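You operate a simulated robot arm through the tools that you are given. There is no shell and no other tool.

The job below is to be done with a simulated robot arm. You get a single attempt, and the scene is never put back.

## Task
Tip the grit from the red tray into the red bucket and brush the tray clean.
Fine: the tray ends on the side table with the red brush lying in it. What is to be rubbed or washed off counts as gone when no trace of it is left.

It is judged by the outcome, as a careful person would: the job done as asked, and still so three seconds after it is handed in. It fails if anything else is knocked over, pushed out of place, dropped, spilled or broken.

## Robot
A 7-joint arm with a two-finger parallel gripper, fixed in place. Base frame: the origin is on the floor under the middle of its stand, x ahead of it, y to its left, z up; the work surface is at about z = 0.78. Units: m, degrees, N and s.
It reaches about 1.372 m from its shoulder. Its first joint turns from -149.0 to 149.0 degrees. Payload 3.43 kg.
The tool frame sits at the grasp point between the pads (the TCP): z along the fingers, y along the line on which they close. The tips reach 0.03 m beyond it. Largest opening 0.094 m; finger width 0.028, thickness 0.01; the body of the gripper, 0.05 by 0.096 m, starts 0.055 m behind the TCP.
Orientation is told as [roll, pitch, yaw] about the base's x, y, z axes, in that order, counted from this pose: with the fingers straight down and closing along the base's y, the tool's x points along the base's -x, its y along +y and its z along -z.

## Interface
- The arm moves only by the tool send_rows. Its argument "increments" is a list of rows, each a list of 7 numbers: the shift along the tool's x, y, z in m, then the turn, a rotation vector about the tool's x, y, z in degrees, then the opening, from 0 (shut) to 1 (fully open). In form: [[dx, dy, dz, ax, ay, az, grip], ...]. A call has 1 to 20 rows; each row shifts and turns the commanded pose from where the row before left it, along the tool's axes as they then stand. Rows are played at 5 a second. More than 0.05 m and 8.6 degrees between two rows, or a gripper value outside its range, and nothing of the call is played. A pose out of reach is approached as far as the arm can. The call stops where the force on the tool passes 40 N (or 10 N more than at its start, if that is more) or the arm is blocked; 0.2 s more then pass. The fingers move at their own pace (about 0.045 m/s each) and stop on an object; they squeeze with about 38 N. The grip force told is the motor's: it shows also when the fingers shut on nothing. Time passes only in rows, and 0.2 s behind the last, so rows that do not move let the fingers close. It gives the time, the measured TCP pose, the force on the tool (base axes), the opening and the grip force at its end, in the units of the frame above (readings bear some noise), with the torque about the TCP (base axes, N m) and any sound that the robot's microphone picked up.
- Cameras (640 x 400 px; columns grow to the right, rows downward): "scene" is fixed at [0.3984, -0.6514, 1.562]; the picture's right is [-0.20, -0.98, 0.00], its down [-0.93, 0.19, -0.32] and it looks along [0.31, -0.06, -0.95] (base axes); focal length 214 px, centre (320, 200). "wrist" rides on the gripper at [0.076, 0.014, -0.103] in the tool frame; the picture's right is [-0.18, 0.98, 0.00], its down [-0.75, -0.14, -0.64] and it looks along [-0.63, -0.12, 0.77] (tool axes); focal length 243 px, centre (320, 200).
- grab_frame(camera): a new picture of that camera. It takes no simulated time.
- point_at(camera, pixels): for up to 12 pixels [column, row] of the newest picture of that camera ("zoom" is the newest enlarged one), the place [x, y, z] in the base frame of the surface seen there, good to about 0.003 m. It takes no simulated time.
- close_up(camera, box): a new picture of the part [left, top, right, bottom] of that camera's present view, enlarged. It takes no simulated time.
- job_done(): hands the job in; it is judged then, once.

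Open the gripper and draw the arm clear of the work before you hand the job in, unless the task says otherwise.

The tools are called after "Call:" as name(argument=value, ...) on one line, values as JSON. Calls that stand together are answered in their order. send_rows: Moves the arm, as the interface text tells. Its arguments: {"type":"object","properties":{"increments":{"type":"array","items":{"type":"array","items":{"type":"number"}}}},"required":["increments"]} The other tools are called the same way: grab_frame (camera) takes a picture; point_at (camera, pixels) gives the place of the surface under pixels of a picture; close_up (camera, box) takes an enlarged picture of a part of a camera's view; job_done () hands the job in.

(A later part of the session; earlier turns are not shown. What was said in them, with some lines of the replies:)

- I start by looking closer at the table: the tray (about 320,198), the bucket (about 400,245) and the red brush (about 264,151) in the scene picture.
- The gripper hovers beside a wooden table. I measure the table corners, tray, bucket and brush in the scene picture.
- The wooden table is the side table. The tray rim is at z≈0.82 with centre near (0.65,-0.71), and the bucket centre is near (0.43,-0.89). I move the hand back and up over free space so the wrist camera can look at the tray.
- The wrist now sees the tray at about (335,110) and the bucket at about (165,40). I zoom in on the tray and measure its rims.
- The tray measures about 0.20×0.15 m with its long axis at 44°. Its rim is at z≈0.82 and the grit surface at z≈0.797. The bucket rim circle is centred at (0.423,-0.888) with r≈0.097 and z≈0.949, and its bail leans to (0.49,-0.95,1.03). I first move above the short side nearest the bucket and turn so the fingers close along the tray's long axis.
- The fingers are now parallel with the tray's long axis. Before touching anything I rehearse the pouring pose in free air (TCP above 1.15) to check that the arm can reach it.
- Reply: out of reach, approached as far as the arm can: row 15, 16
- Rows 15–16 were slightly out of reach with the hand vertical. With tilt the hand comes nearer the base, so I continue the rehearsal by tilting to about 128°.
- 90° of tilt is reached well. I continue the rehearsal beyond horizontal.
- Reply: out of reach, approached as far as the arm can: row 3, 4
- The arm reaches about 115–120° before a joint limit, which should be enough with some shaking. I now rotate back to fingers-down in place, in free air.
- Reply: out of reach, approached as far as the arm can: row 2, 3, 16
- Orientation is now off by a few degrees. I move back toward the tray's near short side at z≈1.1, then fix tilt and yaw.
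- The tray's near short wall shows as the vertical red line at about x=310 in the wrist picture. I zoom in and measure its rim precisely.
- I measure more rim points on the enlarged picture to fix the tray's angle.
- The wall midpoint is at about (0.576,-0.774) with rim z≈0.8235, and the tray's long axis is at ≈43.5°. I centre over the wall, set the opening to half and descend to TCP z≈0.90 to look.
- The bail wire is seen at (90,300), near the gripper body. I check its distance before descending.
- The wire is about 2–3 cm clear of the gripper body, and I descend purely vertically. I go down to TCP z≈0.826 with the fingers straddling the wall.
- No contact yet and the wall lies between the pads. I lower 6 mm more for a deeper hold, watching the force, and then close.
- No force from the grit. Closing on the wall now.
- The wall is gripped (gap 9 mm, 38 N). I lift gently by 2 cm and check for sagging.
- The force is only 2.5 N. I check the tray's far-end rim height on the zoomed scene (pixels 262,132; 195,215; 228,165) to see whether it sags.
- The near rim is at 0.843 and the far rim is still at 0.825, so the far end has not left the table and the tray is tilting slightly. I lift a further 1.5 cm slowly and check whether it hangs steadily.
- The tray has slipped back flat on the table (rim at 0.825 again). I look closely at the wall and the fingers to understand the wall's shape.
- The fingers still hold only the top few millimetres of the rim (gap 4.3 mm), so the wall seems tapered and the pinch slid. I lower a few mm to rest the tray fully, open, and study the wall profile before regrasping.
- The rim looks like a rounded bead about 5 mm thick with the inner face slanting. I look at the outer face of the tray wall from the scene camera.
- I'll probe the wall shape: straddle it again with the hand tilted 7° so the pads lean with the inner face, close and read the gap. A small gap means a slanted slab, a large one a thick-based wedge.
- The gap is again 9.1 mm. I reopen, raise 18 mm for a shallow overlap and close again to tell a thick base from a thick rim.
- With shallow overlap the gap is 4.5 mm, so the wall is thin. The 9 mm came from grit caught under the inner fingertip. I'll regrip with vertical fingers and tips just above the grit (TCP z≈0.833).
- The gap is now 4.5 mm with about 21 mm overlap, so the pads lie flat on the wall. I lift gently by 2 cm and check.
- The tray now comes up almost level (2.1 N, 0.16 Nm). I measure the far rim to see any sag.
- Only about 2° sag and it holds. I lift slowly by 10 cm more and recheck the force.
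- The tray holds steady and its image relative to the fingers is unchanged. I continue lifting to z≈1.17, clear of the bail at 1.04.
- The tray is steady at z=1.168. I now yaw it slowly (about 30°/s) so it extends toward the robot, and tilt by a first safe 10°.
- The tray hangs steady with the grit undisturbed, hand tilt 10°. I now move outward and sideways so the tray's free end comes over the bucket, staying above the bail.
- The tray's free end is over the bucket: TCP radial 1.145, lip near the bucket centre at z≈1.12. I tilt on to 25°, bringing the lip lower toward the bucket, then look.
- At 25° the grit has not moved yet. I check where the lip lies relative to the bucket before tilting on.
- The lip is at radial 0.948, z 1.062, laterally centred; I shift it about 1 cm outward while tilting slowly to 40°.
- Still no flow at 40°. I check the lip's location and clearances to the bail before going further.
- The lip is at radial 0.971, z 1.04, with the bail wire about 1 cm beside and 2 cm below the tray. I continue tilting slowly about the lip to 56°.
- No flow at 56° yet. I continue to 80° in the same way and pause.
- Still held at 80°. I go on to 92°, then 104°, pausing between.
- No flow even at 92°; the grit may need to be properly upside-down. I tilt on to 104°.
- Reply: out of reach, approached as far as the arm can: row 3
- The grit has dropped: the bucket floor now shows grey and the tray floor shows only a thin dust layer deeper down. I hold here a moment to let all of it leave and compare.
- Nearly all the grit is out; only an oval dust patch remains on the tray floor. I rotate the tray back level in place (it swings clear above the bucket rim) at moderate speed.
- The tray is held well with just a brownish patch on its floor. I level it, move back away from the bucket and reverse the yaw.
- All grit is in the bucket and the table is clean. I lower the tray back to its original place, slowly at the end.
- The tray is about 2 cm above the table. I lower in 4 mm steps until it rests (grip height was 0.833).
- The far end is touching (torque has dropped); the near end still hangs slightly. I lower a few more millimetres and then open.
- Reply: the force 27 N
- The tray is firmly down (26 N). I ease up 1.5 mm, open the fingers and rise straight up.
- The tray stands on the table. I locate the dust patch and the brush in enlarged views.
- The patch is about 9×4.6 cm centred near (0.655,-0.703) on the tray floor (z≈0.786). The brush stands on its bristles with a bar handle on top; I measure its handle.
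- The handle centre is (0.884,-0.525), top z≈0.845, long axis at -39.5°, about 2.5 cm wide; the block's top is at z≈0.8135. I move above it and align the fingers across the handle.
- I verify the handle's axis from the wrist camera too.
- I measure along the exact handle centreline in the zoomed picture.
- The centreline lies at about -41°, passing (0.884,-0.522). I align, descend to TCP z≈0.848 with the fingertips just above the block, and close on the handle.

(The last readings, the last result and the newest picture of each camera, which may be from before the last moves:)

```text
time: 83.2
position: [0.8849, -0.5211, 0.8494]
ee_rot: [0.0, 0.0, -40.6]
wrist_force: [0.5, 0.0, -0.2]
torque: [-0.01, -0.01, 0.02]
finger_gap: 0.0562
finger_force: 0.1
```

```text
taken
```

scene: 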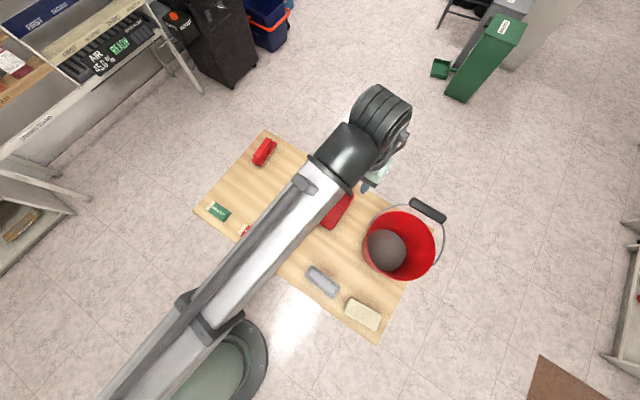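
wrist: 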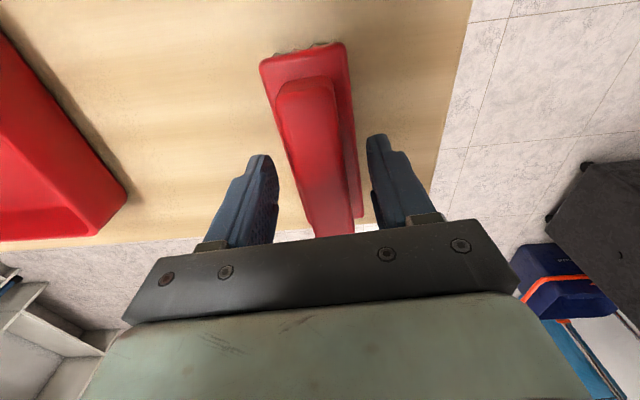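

The handle (at about 315,150) is centred between the open fingers. I close gently on it.

Call:
send_rows(increments=[[0, 0, 0, 0, 0, 0, 0.4], [0, 0, 0, 0, 0, 0, 0.25], [0, 0, 0, 0, 0, 0, 0.1], [0, 0, 0, 0, 0, 0, 0], [0, 0, 0, 0, 0, 0, 0], [0, 0, 0, 0, 0, 0, 0]])

Call:
grab_frame(camera="wrist")

```text
time: 84.6
position: [0.8836, -0.5207, 0.8502]
ee_rot: [0.1, -0.1, -40.7]
wrist_force: [2.9, -1.6, 21.3]
torque: [0.14, 0.02, 0.09]
finger_gap: 0.0272
finger_force: 37.7
```

```text
taken
```

wrist: 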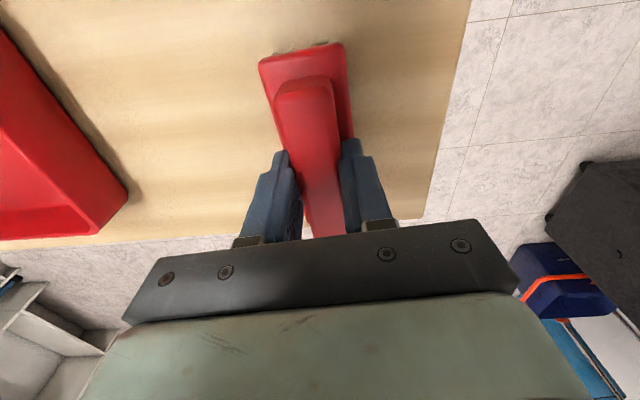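

The handle is gripped (27 mm gap). The 21 N upward force means the tips press on the block's top, so I lift slowly and check that the brush hangs straight.

Call:
send_rows(increments=[[0, 0, -0.005, 0, 0, 0, 0], [0, 0, -0.01, 0, 0, 0, 0], [0, 0, -0.015, 0, 0, 0, 0], [0, 0, -0.02, 0, 0, 0, 0], [0, 0, -0.02, 0, 0, 0, 0], [0, 0, -0.02, 0, 0, 0, 0], [0, 0, 0, 0, 0, 0, 0]])

Call:
grab_frame(camera="wrist")

Call:
close_up(camera="scene", box=[200, 100, 360, 250])

```text
time: 86.2
position: [0.8844, -0.521, 0.9403]
ee_rot: [-0.2, 0.0, -40.6]
wrist_force: [-0.5, 0.9, -1.3]
torque: [-0.02, 0.04, 0.01]
finger_gap: 0.027
finger_force: 38.1
```

```text
taken
```

wrist: 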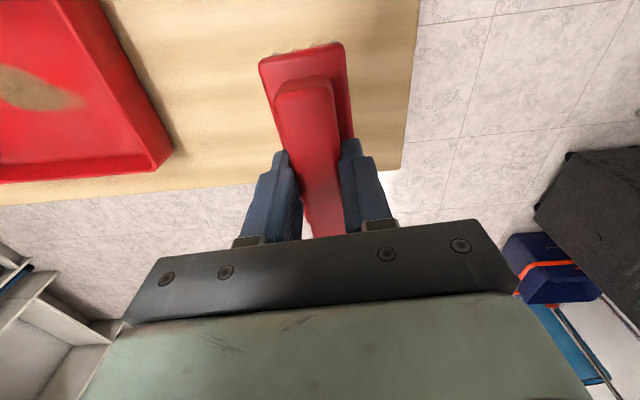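

```text
2.67 times, centred on (280, 175) of scene
```

zoom: 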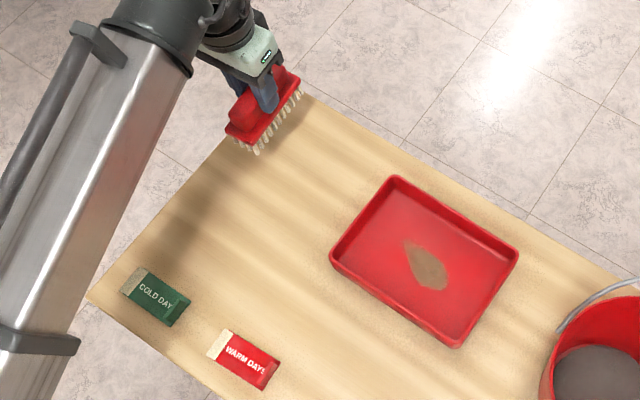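

The brush is held straight. The tray is fully visible in the scene camera now, so I measure its rim, floor and patch precisely for the sweep.

Call:
close_up(camera="scene", box=[276, 160, 364, 235])

Call:
point_at(camera="zoom", pixels=[[240, 52], [60, 270], [385, 510], [260, 60], [300, 200], [370, 250], [365, 295], [295, 235], [335, 225], [330, 270], [250, 100], [120, 260]])

```text
5.33 times, centred on (320, 198) of scene
```

zoom: 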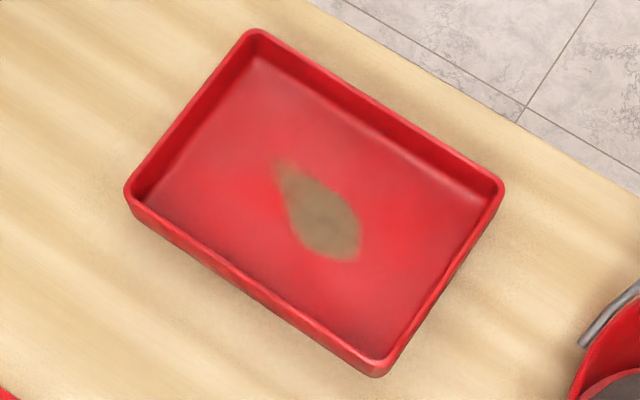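

```text
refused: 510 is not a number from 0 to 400
```

Call:
point_at(camera="zoom", pixels=[[254, 34], [130, 192], [376, 368], [499, 187], [275, 165], [285, 200], [310, 245], [350, 255], [358, 225], [325, 190], [258, 58], [150, 205]])

Call:
point_at(camera="zoom", pixels=[[485, 200], [370, 355], [318, 215], [190, 110], [370, 110], [440, 275], [250, 280], [190, 120], [365, 118], [430, 275], [255, 270], [320, 200]])

```text
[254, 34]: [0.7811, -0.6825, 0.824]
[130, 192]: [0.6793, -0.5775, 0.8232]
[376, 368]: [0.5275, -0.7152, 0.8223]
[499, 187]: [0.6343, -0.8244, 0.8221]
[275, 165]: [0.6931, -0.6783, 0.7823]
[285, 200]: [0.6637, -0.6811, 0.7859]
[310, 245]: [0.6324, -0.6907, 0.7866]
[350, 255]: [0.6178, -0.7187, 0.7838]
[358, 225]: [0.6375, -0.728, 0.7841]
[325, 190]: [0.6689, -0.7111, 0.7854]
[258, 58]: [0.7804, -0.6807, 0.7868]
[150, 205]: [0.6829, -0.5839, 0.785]
```

```text
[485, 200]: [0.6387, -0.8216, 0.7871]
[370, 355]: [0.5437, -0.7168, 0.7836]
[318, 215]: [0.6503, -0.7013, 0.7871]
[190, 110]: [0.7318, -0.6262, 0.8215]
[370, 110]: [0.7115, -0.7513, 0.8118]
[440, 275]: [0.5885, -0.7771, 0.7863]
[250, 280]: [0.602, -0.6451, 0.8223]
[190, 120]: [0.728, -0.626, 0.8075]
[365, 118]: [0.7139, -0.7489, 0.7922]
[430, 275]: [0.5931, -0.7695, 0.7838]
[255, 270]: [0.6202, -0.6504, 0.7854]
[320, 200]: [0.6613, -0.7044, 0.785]
```

The tray centre is (0.6555,-0.700) with axis 43.7°. The patch spans u from -4.5 to +4.7 cm along the tray and v from -2.5 to +1.8 cm across. I carry the brush over the tray's far part, aligned with the tray, bristles ~4 cm above the rim.

Call:
send_rows(increments=[[0.0078, -0.0321, 0, 0, 0, 0, 0], [0.0078, -0.0321, 0, 0, 0, 0, 0], [0.0078, -0.0321, 0, 0, 0, 0, 0], [0.0078, -0.0321, 0, 0, 0, 0, 0], [0.0078, -0.0321, 0, 0, 0, 0, 0], [0.0078, -0.0321, 0, 0, 0, 0, 0], [0.0076, -0.0322, 0, 0, 0, 0, 0], [0, 0, 0, 0, 0, 5.7, 0], [0, 0, 0, 0, 0, 0, 0]])

Call:
grab_frame(camera="wrist")

Call:
close_up(camera="scene", box=[250, 130, 410, 260])

```text
time: 88.2
position: [0.6962, -0.6562, 0.9392]
ee_rot: [0.0, 0.0, -46.4]
wrist_force: [-0.5, 0.1, -1.2]
torque: [-0.01, 0.0, -0.01]
finger_gap: 0.0272
finger_force: 38.1
```

```text
taken
```

wrist: 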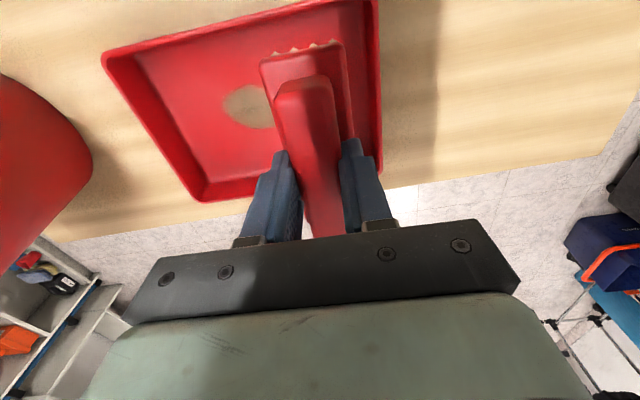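

```text
3.08 times, centred on (330, 195) of scene
```

zoom: 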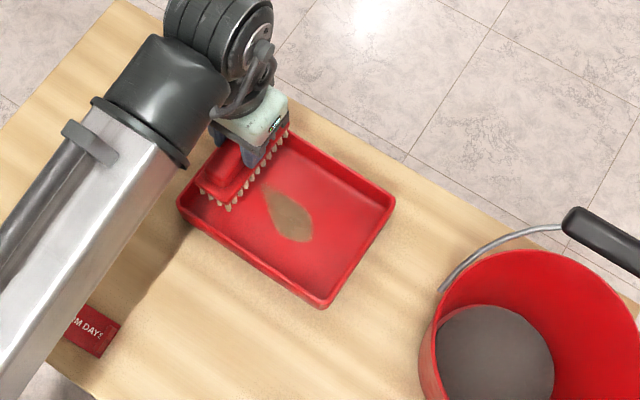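

The brush hovers over the far part of the tray. I lower it inside and approach the floor in small steps, watching the force.

Call:
send_rows(increments=[[0, 0, 0.02, 0, 0, 0, 0], [0, 0, 0.02, 0, 0, 0, 0], [0, 0, 0.02, 0, 0, 0, 0], [0, 0, 0.012, 0, 0, 0, 0], [0, 0, 0.004, 0, 0, 0, 0], [0, 0, 0, 0, 0, 0, 0]])

Call:
send_rows(increments=[[0, 0, 0.002, 0, 0, 0, 0], [0, 0, 0.002, 0, 0, 0, 0], [0, 0, 0, 0, 0, 0, 0]])

Call:
grab_frame(camera="wrist")

Call:
close_up(camera="scene", box=[250, 130, 410, 260])

```text
time: 89.6
position: [0.6971, -0.6568, 0.8637]
ee_rot: [-0.1, -0.1, -46.3]
wrist_force: [0.1, 1.1, -0.3]
torque: [0.02, -0.01, 0.0]
finger_gap: 0.027
finger_force: 38.3
```

```text
time: 90.4
position: [0.696, -0.6571, 0.8603]
ee_rot: [0.0, 0.0, -46.4]
wrist_force: [-0.2, -0.4, -1.4]
torque: [0.02, 0.04, -0.02]
finger_gap: 0.0269
finger_force: 37.5
```

```text
taken
```

wrist: 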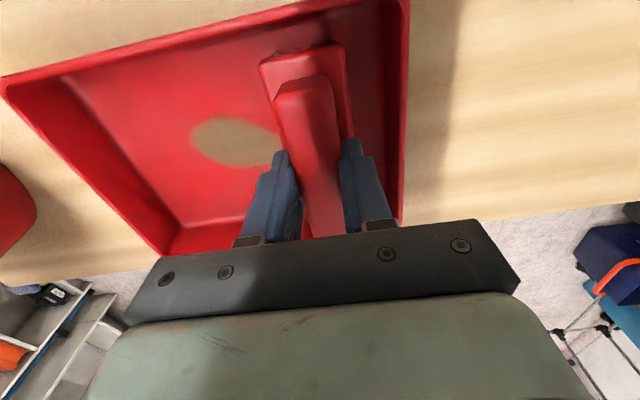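

```text
3.08 times, centred on (330, 195) of scene
```

zoom: 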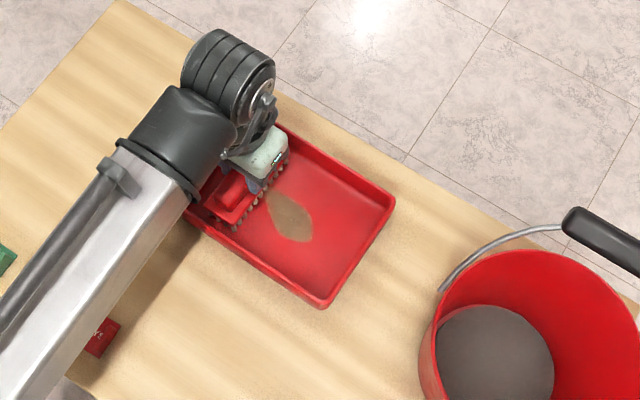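

No contact yet at 0.860. I go down in 1.5 mm steps.

Call:
send_rows(increments=[[0, 0, 0.0015, 0, 0, 0, 0], [0, 0, 0.0015, 0, 0, 0, 0], [0, 0, 0, 0, 0, 0, 0]])

```text
time: 91.2
position: [0.6976, -0.6565, 0.8562]
ee_rot: [0.0, 0.0, -46.4]
wrist_force: [0.0, -0.3, 3.3]
torque: [-0.06, -0.09, 0.0]
finger_gap: 0.0271
finger_force: 38.1
```

Light contact (about 4 N). I press slightly more and sweep along the tray toward its near end, across the patch.

Call:
send_rows(increments=[[0, 0, 0.001, 0, 0, 0, 0], [0, -0.008, 0, 0, 0, 0, 0], [0, -0.012, 0, 0, 0, 0, 0], [0, -0.012, 0, 0, 0, 0, 0], [0, -0.012, 0, 0, 0, 0, 0], [0, -0.012, 0, 0, 0, 0, 0], [0, -0.012, 0, 0, 0, 0, 0], [0, -0.012, 0, 0, 0, 0, 0], [0, -0.012, 0, 0, 0, 0, 0], [0, -0.012, 0, 0, 0, 0, 0], [0, -0.012, 0, 0, 0, 0, 0], [0, 0, 0, 0, 0, 0, 0]])

Call:
grab_frame(camera="wrist")

Call:
close_up(camera="scene", box=[250, 130, 410, 260])

```text
time: 93.8
position: [0.6129, -0.7357, 0.8569]
ee_rot: [-0.1, 0.0, -46.3]
wrist_force: [5.5, 4.4, 25.8]
torque: [0.23, -0.21, 0.02]
finger_gap: 0.0273
finger_force: 37.7
```

```text
taken
```

wrist: 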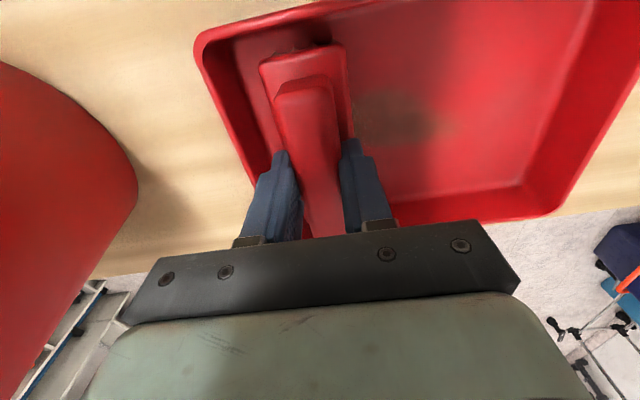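

```text
3.08 times, centred on (330, 195) of scene
```

zoom: 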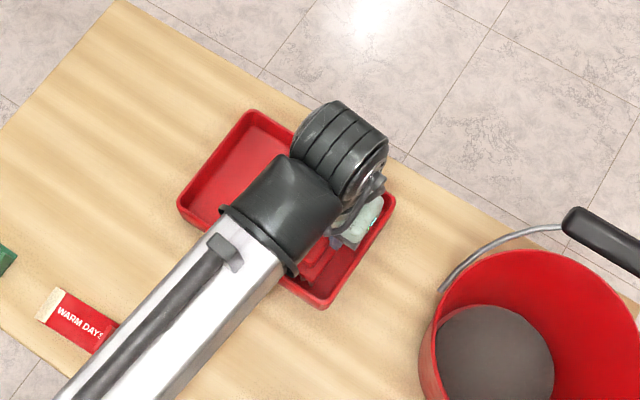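

The patch has faded clearly after one stroke (a faint remnant at about (400,115)). I ease the pressure a little and sweep back and forth.

Call:
send_rows(increments=[[0, 0.004, -0.0008, 0, 0, 0, 0], [0, 0.012, 0, 0, 0, 0, 0], [0, 0.012, 0, 0, 0, 0, 0], [0, 0.012, 0, 0, 0, 0, 0], [0, 0.012, 0, 0, 0, 0, 0], [0, 0.012, 0, 0, 0, 0, 0], [0, 0.012, 0, 0, 0, 0, 0], [0, 0.012, 0, 0, 0, 0, 0], [0, 0.012, 0, 0, 0, 0, 0], [0, 0.012, 0, 0, 0, 0, 0], [0, 0.008, 0, 0, 0, 0, 0], [0, 0, 0, 0, 0, 0, 0]])

Call:
grab_frame(camera="wrist")

Call:
close_up(camera="scene", box=[250, 130, 410, 260])

```text
time: 96.4
position: [0.7002, -0.6538, 0.8571]
ee_rot: [0.1, -0.1, -46.4]
wrist_force: [-2.3, -2.3, 10.5]
torque: [-0.13, 0.05, -0.02]
finger_gap: 0.027
finger_force: 38.2
```

```text
taken
```

wrist: 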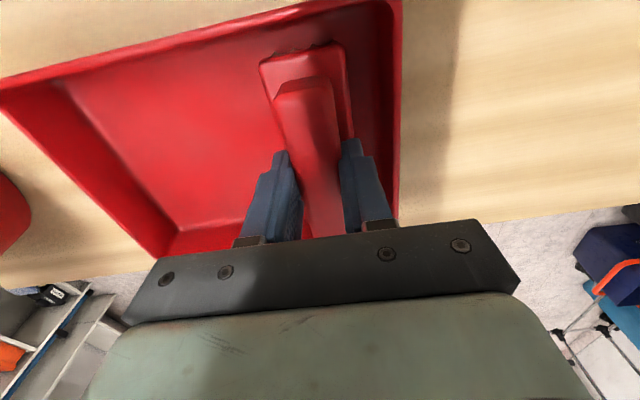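

```text
3.08 times, centred on (330, 195) of scene
```

zoom: 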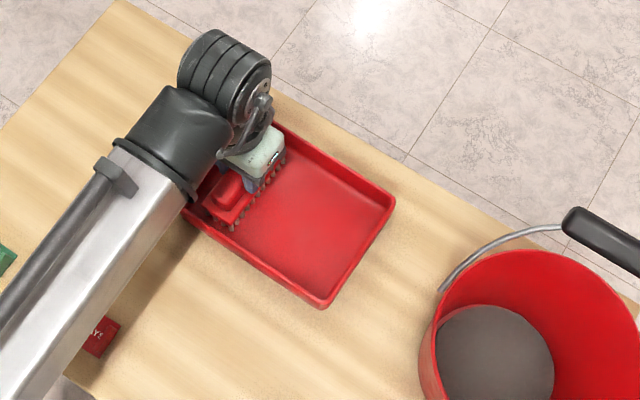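

The patch appears gone. To be sure, I make another pair of full strokes, shifted a few millimetres to either side.

Call:
send_rows(increments=[[0.003, -0.004, 0, 0, 0, 0, 0], [0.003, -0.012, 0, 0, 0, 0, 0], [0, -0.012, 0, 0, 0, 0, 0], [0, -0.012, 0, 0, 0, 0, 0], [0, -0.012, 0, 0, 0, 0, 0], [0, -0.012, 0, 0, 0, 0, 0], [0, -0.012, 0, 0, 0, 0, 0], [0, -0.012, 0, 0, 0, 0, 0], [0, -0.012, 0, 0, 0, 0, 0], [0, -0.012, 0, 0, 0, 0, 0], [0, -0.008, 0, 0, 0, 0, 0], [0, 0, 0, 0, 0, 0, 0]])

Call:
close_up(camera="scene", box=[250, 130, 410, 260])

Call:
grab_frame(camera="wrist")

```text
time: 99.0
position: [0.6091, -0.7327, 0.8562]
ee_rot: [0.1, -0.1, -46.3]
wrist_force: [3.0, 2.9, 12.2]
torque: [0.2, -0.09, 0.0]
finger_gap: 0.027
finger_force: 37.9
```

```text
3.08 times, centred on (330, 195) of scene
```

zoom: 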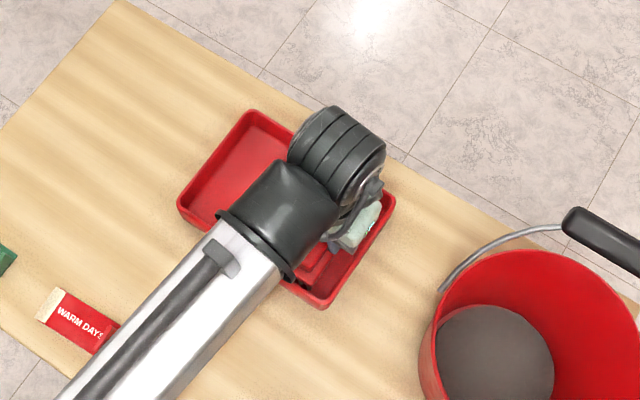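

```text
taken
```

wrist: 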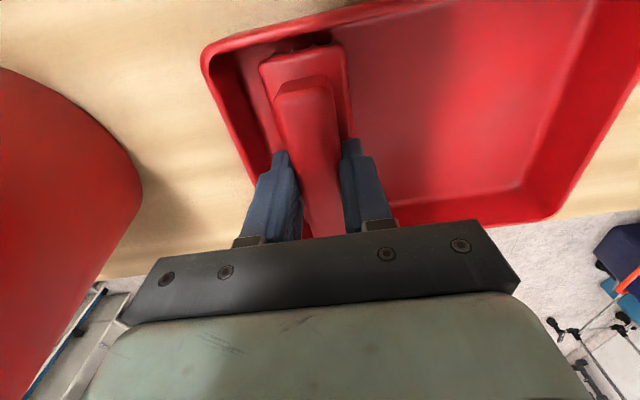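

The floor looks clean here. I sweep back on the other side lane, then lift the brush to inspect the whole floor.

Call:
send_rows(increments=[[-0.005, 0.004, 0, 0, 0, 0, 0], [-0.007, 0.012, 0, 0, 0, 0, 0], [0, 0.012, 0, 0, 0, 0, 0], [0, 0.012, 0, 0, 0, 0, 0], [0, 0.012, 0, 0, 0, 0, 0], [0, 0.012, 0, 0, 0, 0, 0], [0, 0.012, 0, 0, 0, 0, 0], [0, 0.012, 0, 0, 0, 0, 0], [0, 0.012, 0, 0, 0, 0, 0], [0, 0.012, 0, 0, 0, 0, 0], [0, 0.008, 0, 0, 0, 0, 0], [0, 0, 0, 0, 0, 0, 0]])

Call:
send_rows(increments=[[0, 0, -0.005, 0, 0, 0, 0], [0, 0, -0.02, 0, 0, 0, 0], [0, 0, -0.03, 0, 0, 0, 0], [0, 0, -0.03, 0, 0, 0, 0], [0, 0.03, -0.02, 0, 0, 0, 0], [0, 0.04, 0, 0, 0, 0, 0], [0, 0.04, 0, 0, 0, 0, 0], [0, 0, 0, 0, 0, 0, 0]])

Call:
close_up(camera="scene", box=[276, 160, 364, 235])

Call:
grab_frame(camera="wrist")

Call:
grab_frame(camera="scene")

```text
time: 101.6
position: [0.7032, -0.6588, 0.857]
ee_rot: [-0.1, -0.2, -46.4]
wrist_force: [-4.1, -3.6, 15.0]
torque: [-0.11, 0.16, 0.0]
finger_gap: 0.0273
finger_force: 38.1
```

```text
time: 103.4
position: [0.7843, -0.583, 0.9622]
ee_rot: [0.0, 0.1, -46.4]
wrist_force: [0.4, -0.2, 0.0]
torque: [0.03, 0.0, -0.02]
finger_gap: 0.0271
finger_force: 37.7
```

```text
5.33 times, centred on (320, 198) of scene
```

zoom: 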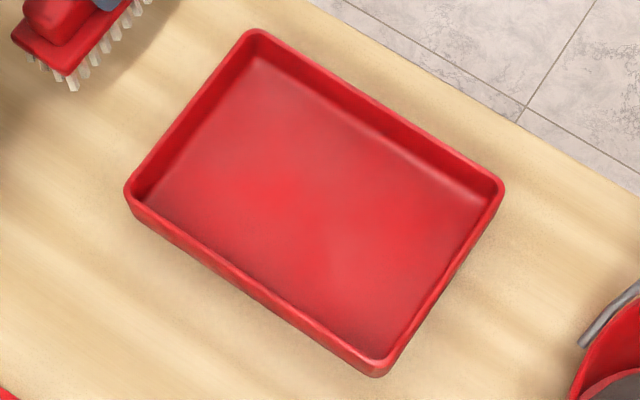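

```text
taken
```

wrist: 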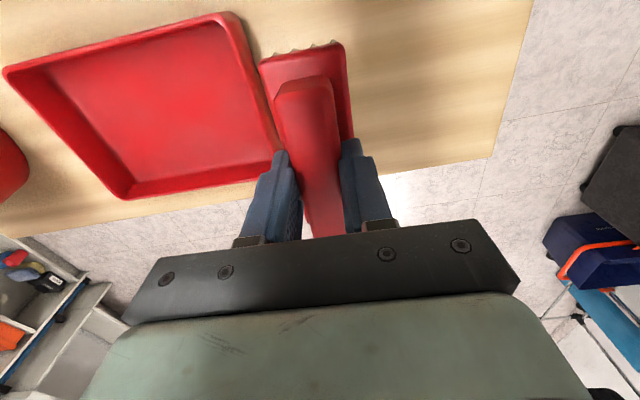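

```text
taken
```

scene: 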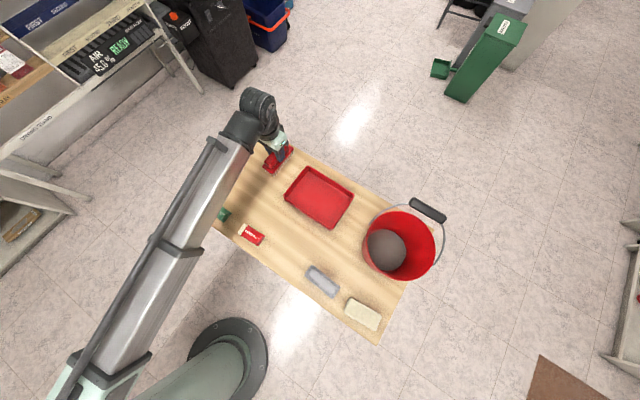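

The tray looks clean and has not moved. I zoom closer to check for any faint trace.

Call:
close_up(camera="scene", box=[300, 182, 340, 214])

Call:
close_up(camera="wrist", box=[0, 10, 290, 200])

Call:
close_up(camera="scene", box=[340, 180, 460, 300])

```text
12.50 times, centred on (320, 198) of scene
```

zoom: 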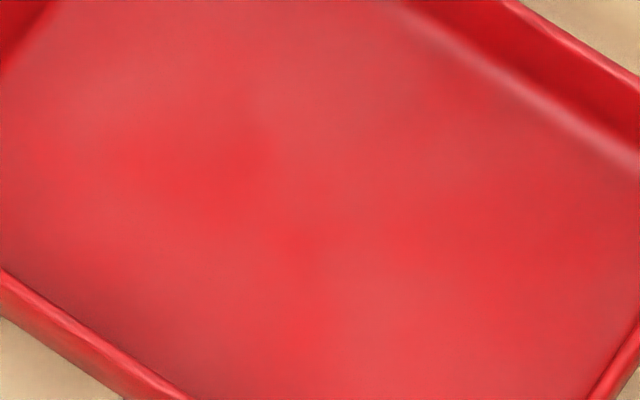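

```text
2.11 times, centred on (145, 105) of wrist
```

zoom: 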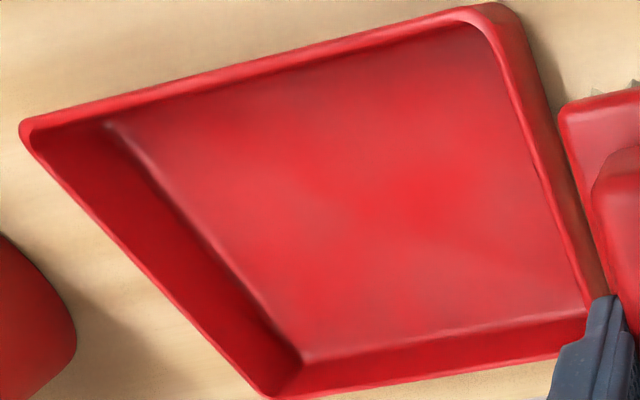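

```text
3.33 times, centred on (400, 240) of scene
```

zoom: 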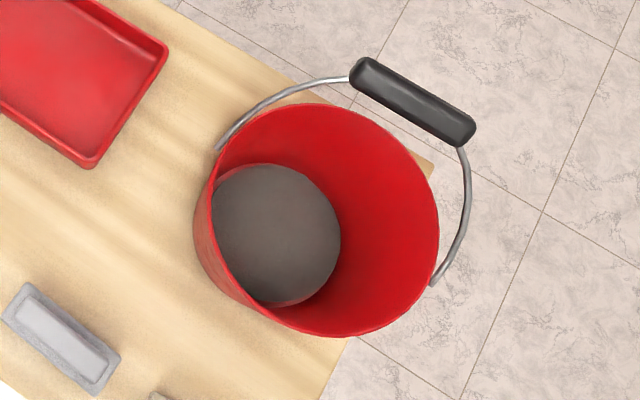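

The tray looks clean and the bucket holds the grit. For certainty I give the floor one more firm round of strokes, returning the brush over the far part and lowering it to contact.

Call:
send_rows(increments=[[0.0025, -0.038, 0, 0, 0, 0, 0], [0.0025, -0.038, 0, 0, 0, 0, 0], [0.0025, -0.038, 0, 0, 0, 0, 0], [0, 0, 0.03, 0, 0, 0, 0], [0, 0, 0.03, 0, 0, 0, 0], [0, 0, 0.03, 0, 0, 0, 0], [0, 0, 0.01, 0, 0, 0, 0], [0, 0, 0.004, 0, 0, 0, 0], [0, 0, 0.0015, 0, 0, 0, 0], [0, 0, 0, 0, 0, 0, 0]])

```text
time: 105.6
position: [0.6956, -0.6555, 0.8567]
ee_rot: [0.0, 0.0, -46.4]
wrist_force: [1.7, -0.4, 16.0]
torque: [0.32, 0.2, -0.02]
finger_gap: 0.0272
finger_force: 38.3
```

Contact at 16 N. I sweep down and back along the tray.

Call:
send_rows(increments=[[0, -0.008, 0, 0, 0, 0, 0], [0, -0.014, 0, 0, 0, 0, 0], [0, -0.014, 0, 0, 0, 0, 0], [0, -0.014, 0, 0, 0, 0, 0], [0, -0.014, 0, 0, 0, 0, 0], [0, -0.014, 0, 0, 0, 0, 0], [0, -0.014, 0, 0, 0, 0, 0], [0, -0.014, 0, 0, 0, 0, 0], [0, -0.012, 0, 0, 0, 0, 0], [0.004, 0, 0, 0, 0, 0, 0], [0, 0.014, 0, 0, 0, 0, 0], [0, 0.014, 0, 0, 0, 0, 0], [0, 0.014, 0, 0, 0, 0, 0], [0, 0.014, 0, 0, 0, 0, 0], [0, 0.014, 0, 0, 0, 0, 0], [0, 0.014, 0, 0, 0, 0, 0], [0, 0.014, 0, 0, 0, 0, 0], [0, 0.014, 0, 0, 0, 0, 0], [0, 0.006, 0, 0, 0, 0, 0], [0, 0, 0, 0, 0, 0, 0]])

Call:
close_up(camera="scene", box=[250, 130, 410, 260])

```text
time: 109.8
position: [0.6918, -0.6528, 0.8569]
ee_rot: [-0.1, -0.1, -46.4]
wrist_force: [-4.8, -6.0, 26.2]
torque: [-0.19, 0.22, 0.03]
finger_gap: 0.0273
finger_force: 38.0
```

```text
3.08 times, centred on (330, 195) of scene
```

zoom: 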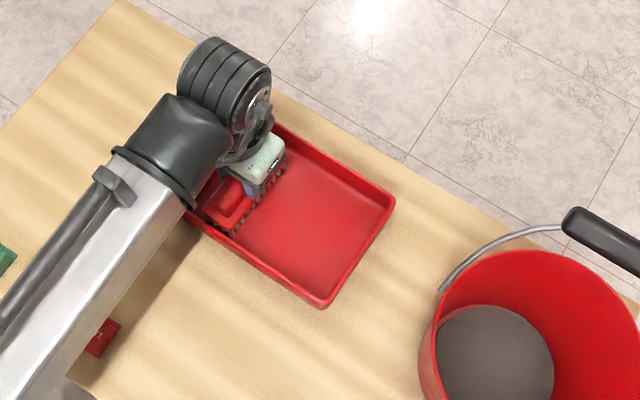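

One more round on the other side lane, slightly lighter, ending at the tray's middle.

Call:
send_rows(increments=[[-0.004, -0.006, -0.0005, 0, 0, 0, 0], [-0.004, -0.014, 0, 0, 0, 0, 0], [0, -0.014, 0, 0, 0, 0, 0], [0, -0.014, 0, 0, 0, 0, 0], [0, -0.014, 0, 0, 0, 0, 0], [0, -0.014, 0, 0, 0, 0, 0], [0, -0.014, 0, 0, 0, 0, 0], [0, -0.014, 0, 0, 0, 0, 0], [0, -0.012, 0, 0, 0, 0, 0], [0, 0.014, 0, 0, 0, 0, 0], [0, 0.014, 0, 0, 0, 0, 0], [0, 0.014, 0, 0, 0, 0, 0], [0, 0.014, 0, 0, 0, 0, 0], [0, 0, 0, 0, 0, 0, 0]])

Call:
grab_frame(camera="wrist")

Call:
close_up(camera="scene", box=[250, 130, 410, 260])

```text
time: 112.8
position: [0.6543, -0.6993, 0.8568]
ee_rot: [-0.1, -0.1, -46.5]
wrist_force: [-2.6, -2.8, 8.6]
torque: [-0.08, 0.14, 0.01]
finger_gap: 0.027
finger_force: 38.4
```

```text
taken
```

wrist: 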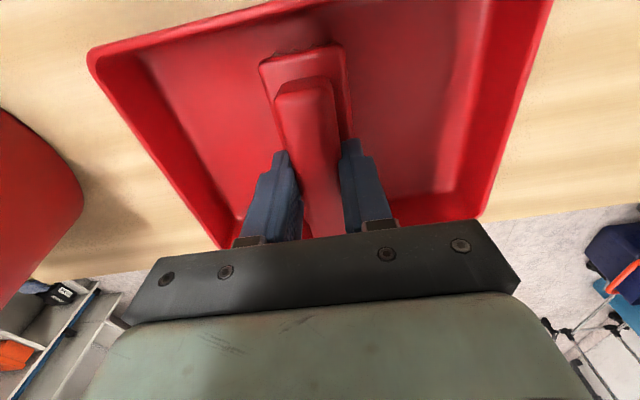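

```text
3.08 times, centred on (330, 195) of scene
```

zoom: 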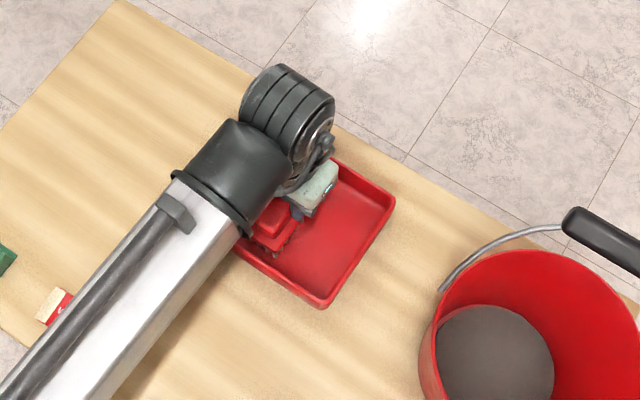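

The brush sits on its bristles at the tray's middle and the visible floor is clean. I release it and rise straight up.

Call:
send_rows(increments=[[0, 0, -0.0005, 0, 0, 0, 0], [0, 0, 0, 0, 0, 0, 0.4], [0, 0, 0, 0, 0, 0, 0.6], [0, 0, 0, 0, 0, 0, 0.6], [0, 0, -0.01, 0, 0, 0, 0.6], [0, 0, -0.03, 0, 0, 0, 0.6], [0, 0, -0.04, 0, 0, 0, 0.6], [0, 0, -0.04, 0, 0, 0, 0.6], [0, 0, -0.04, 0, 0, 0, 0.6], [0, 0, -0.04, 0, 0, 0, 0.6], [0, 0, -0.04, 0, 0, 0, 0.6], [0, 0, -0.04, 0, 0, 0, 0.6], [0, 0, 0, 0, 0, 0, 0.6]])

Call:
grab_frame(camera="wrist")

Call:
grab_frame(camera="scene")

```text
time: 115.6
position: [0.6552, -0.698, 1.1357]
ee_rot: [0.1, -0.1, -46.4]
wrist_force: [0.5, 0.0, -0.1]
torque: [0.01, 0.01, 0.0]
finger_gap: 0.0564
finger_force: 0.0
```

```text
taken
```

wrist: 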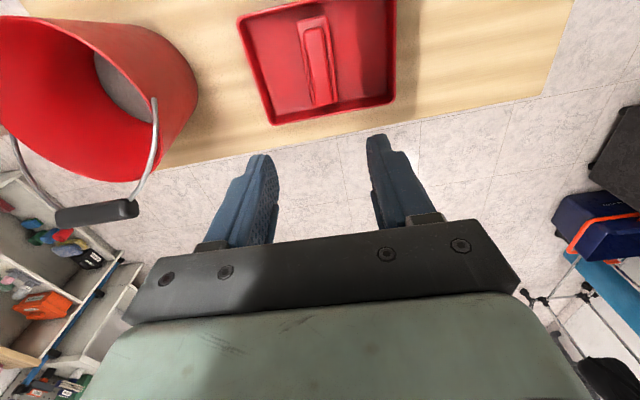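

```text
taken
```

scene: 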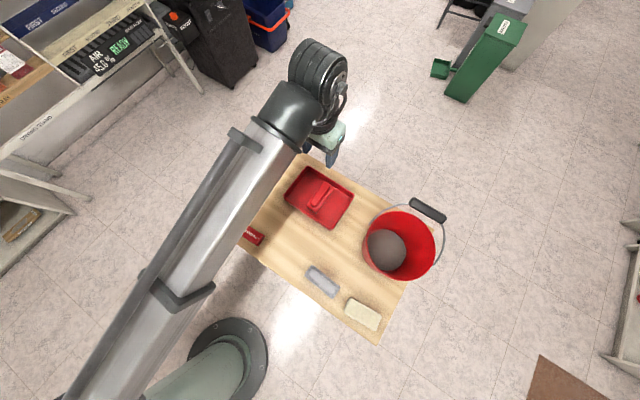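

The brush rests in the tray. I draw the arm away up and aside, opening the gripper fully, and take a last inspection.

Call:
send_rows(increments=[[0, 0.03, -0.015, 0, 0, 0, 0.8], [0, 0.04, -0.015, 0, 0, 0, 1], [0, 0.04, -0.015, 0, 0, 0, 1], [0, 0.04, -0.015, 0, 0, -7, 1], [0, 0.02, -0.005, 0, 0, -8, 1], [0, 0, 0, 0, 0, -8, 1], [0, 0, 0, 0, 0, -8, 1], [0, 0, 0, 0, 0, -8, 1], [0, 0, 0, 0, 0, -7, 1], [0, 0, 0, 0, 0, 0, 1]])

Call:
grab_frame(camera="scene")

Call:
close_up(camera="scene", box=[276, 160, 364, 235])

Call:
close_up(camera="scene", box=[190, 120, 460, 350])

```text
time: 117.8
position: [0.776, -0.5811, 1.2016]
ee_rot: [-0.1, 0.0, -0.3]
wrist_force: [-0.4, 0.3, -0.1]
torque: [-0.01, 0.0, 0.03]
finger_gap: 0.0937
finger_force: 0.1
```

```text
taken
```

scene: 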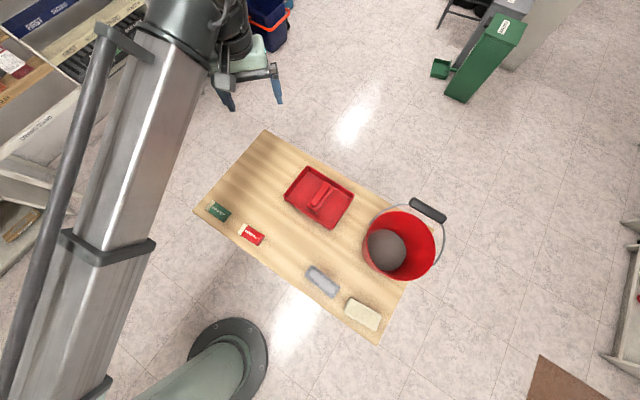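

```text
5.33 times, centred on (320, 198) of scene
```

zoom: 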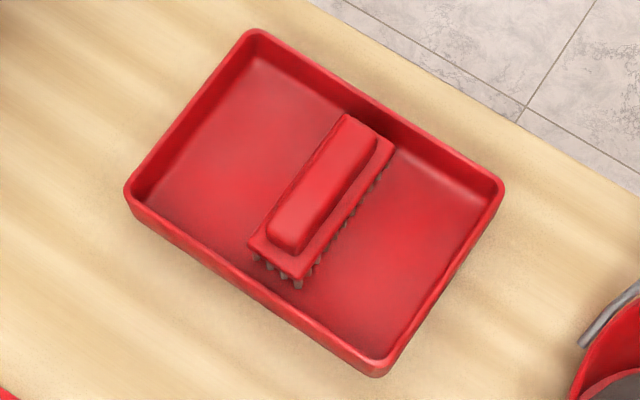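

```text
1.74 times, centred on (325, 235) of scene
```

zoom: 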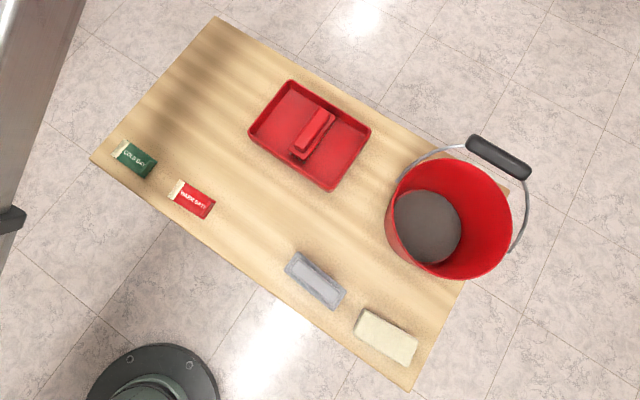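

The final pictures show the grit in the bucket, the tray clean on the table with the red brush in it, and everything else where it was. The gripper is open and clear, so I hand the job in.

Call:
job_done()

```text
The job is handed in.
```

I tipped the grit into the red bucket, brushed the tray clean and handed the job in. The result of the judging has not come back.

- **Grit:** the final pictures show it all in the bucket, with no spill visible on the table or floor.
- **Tray:** it is back on the side table in about its original place. After brushing, close-up pictures showed no trace of dust left on the floor. The part under the brush cannot be seen now.
- **Brush:** it is in the tray, standing on its bristles with the handle up rather than on its side.
- **Everything else:** the bucket, the two wax bars, the grey tool and the sponge are where they were. The gripper is open and clear of the work.

On the first try to lift the tray it slipped out of the grip from about 2 cm and settled back flat on the table. No grit spilled, and the second grip held.
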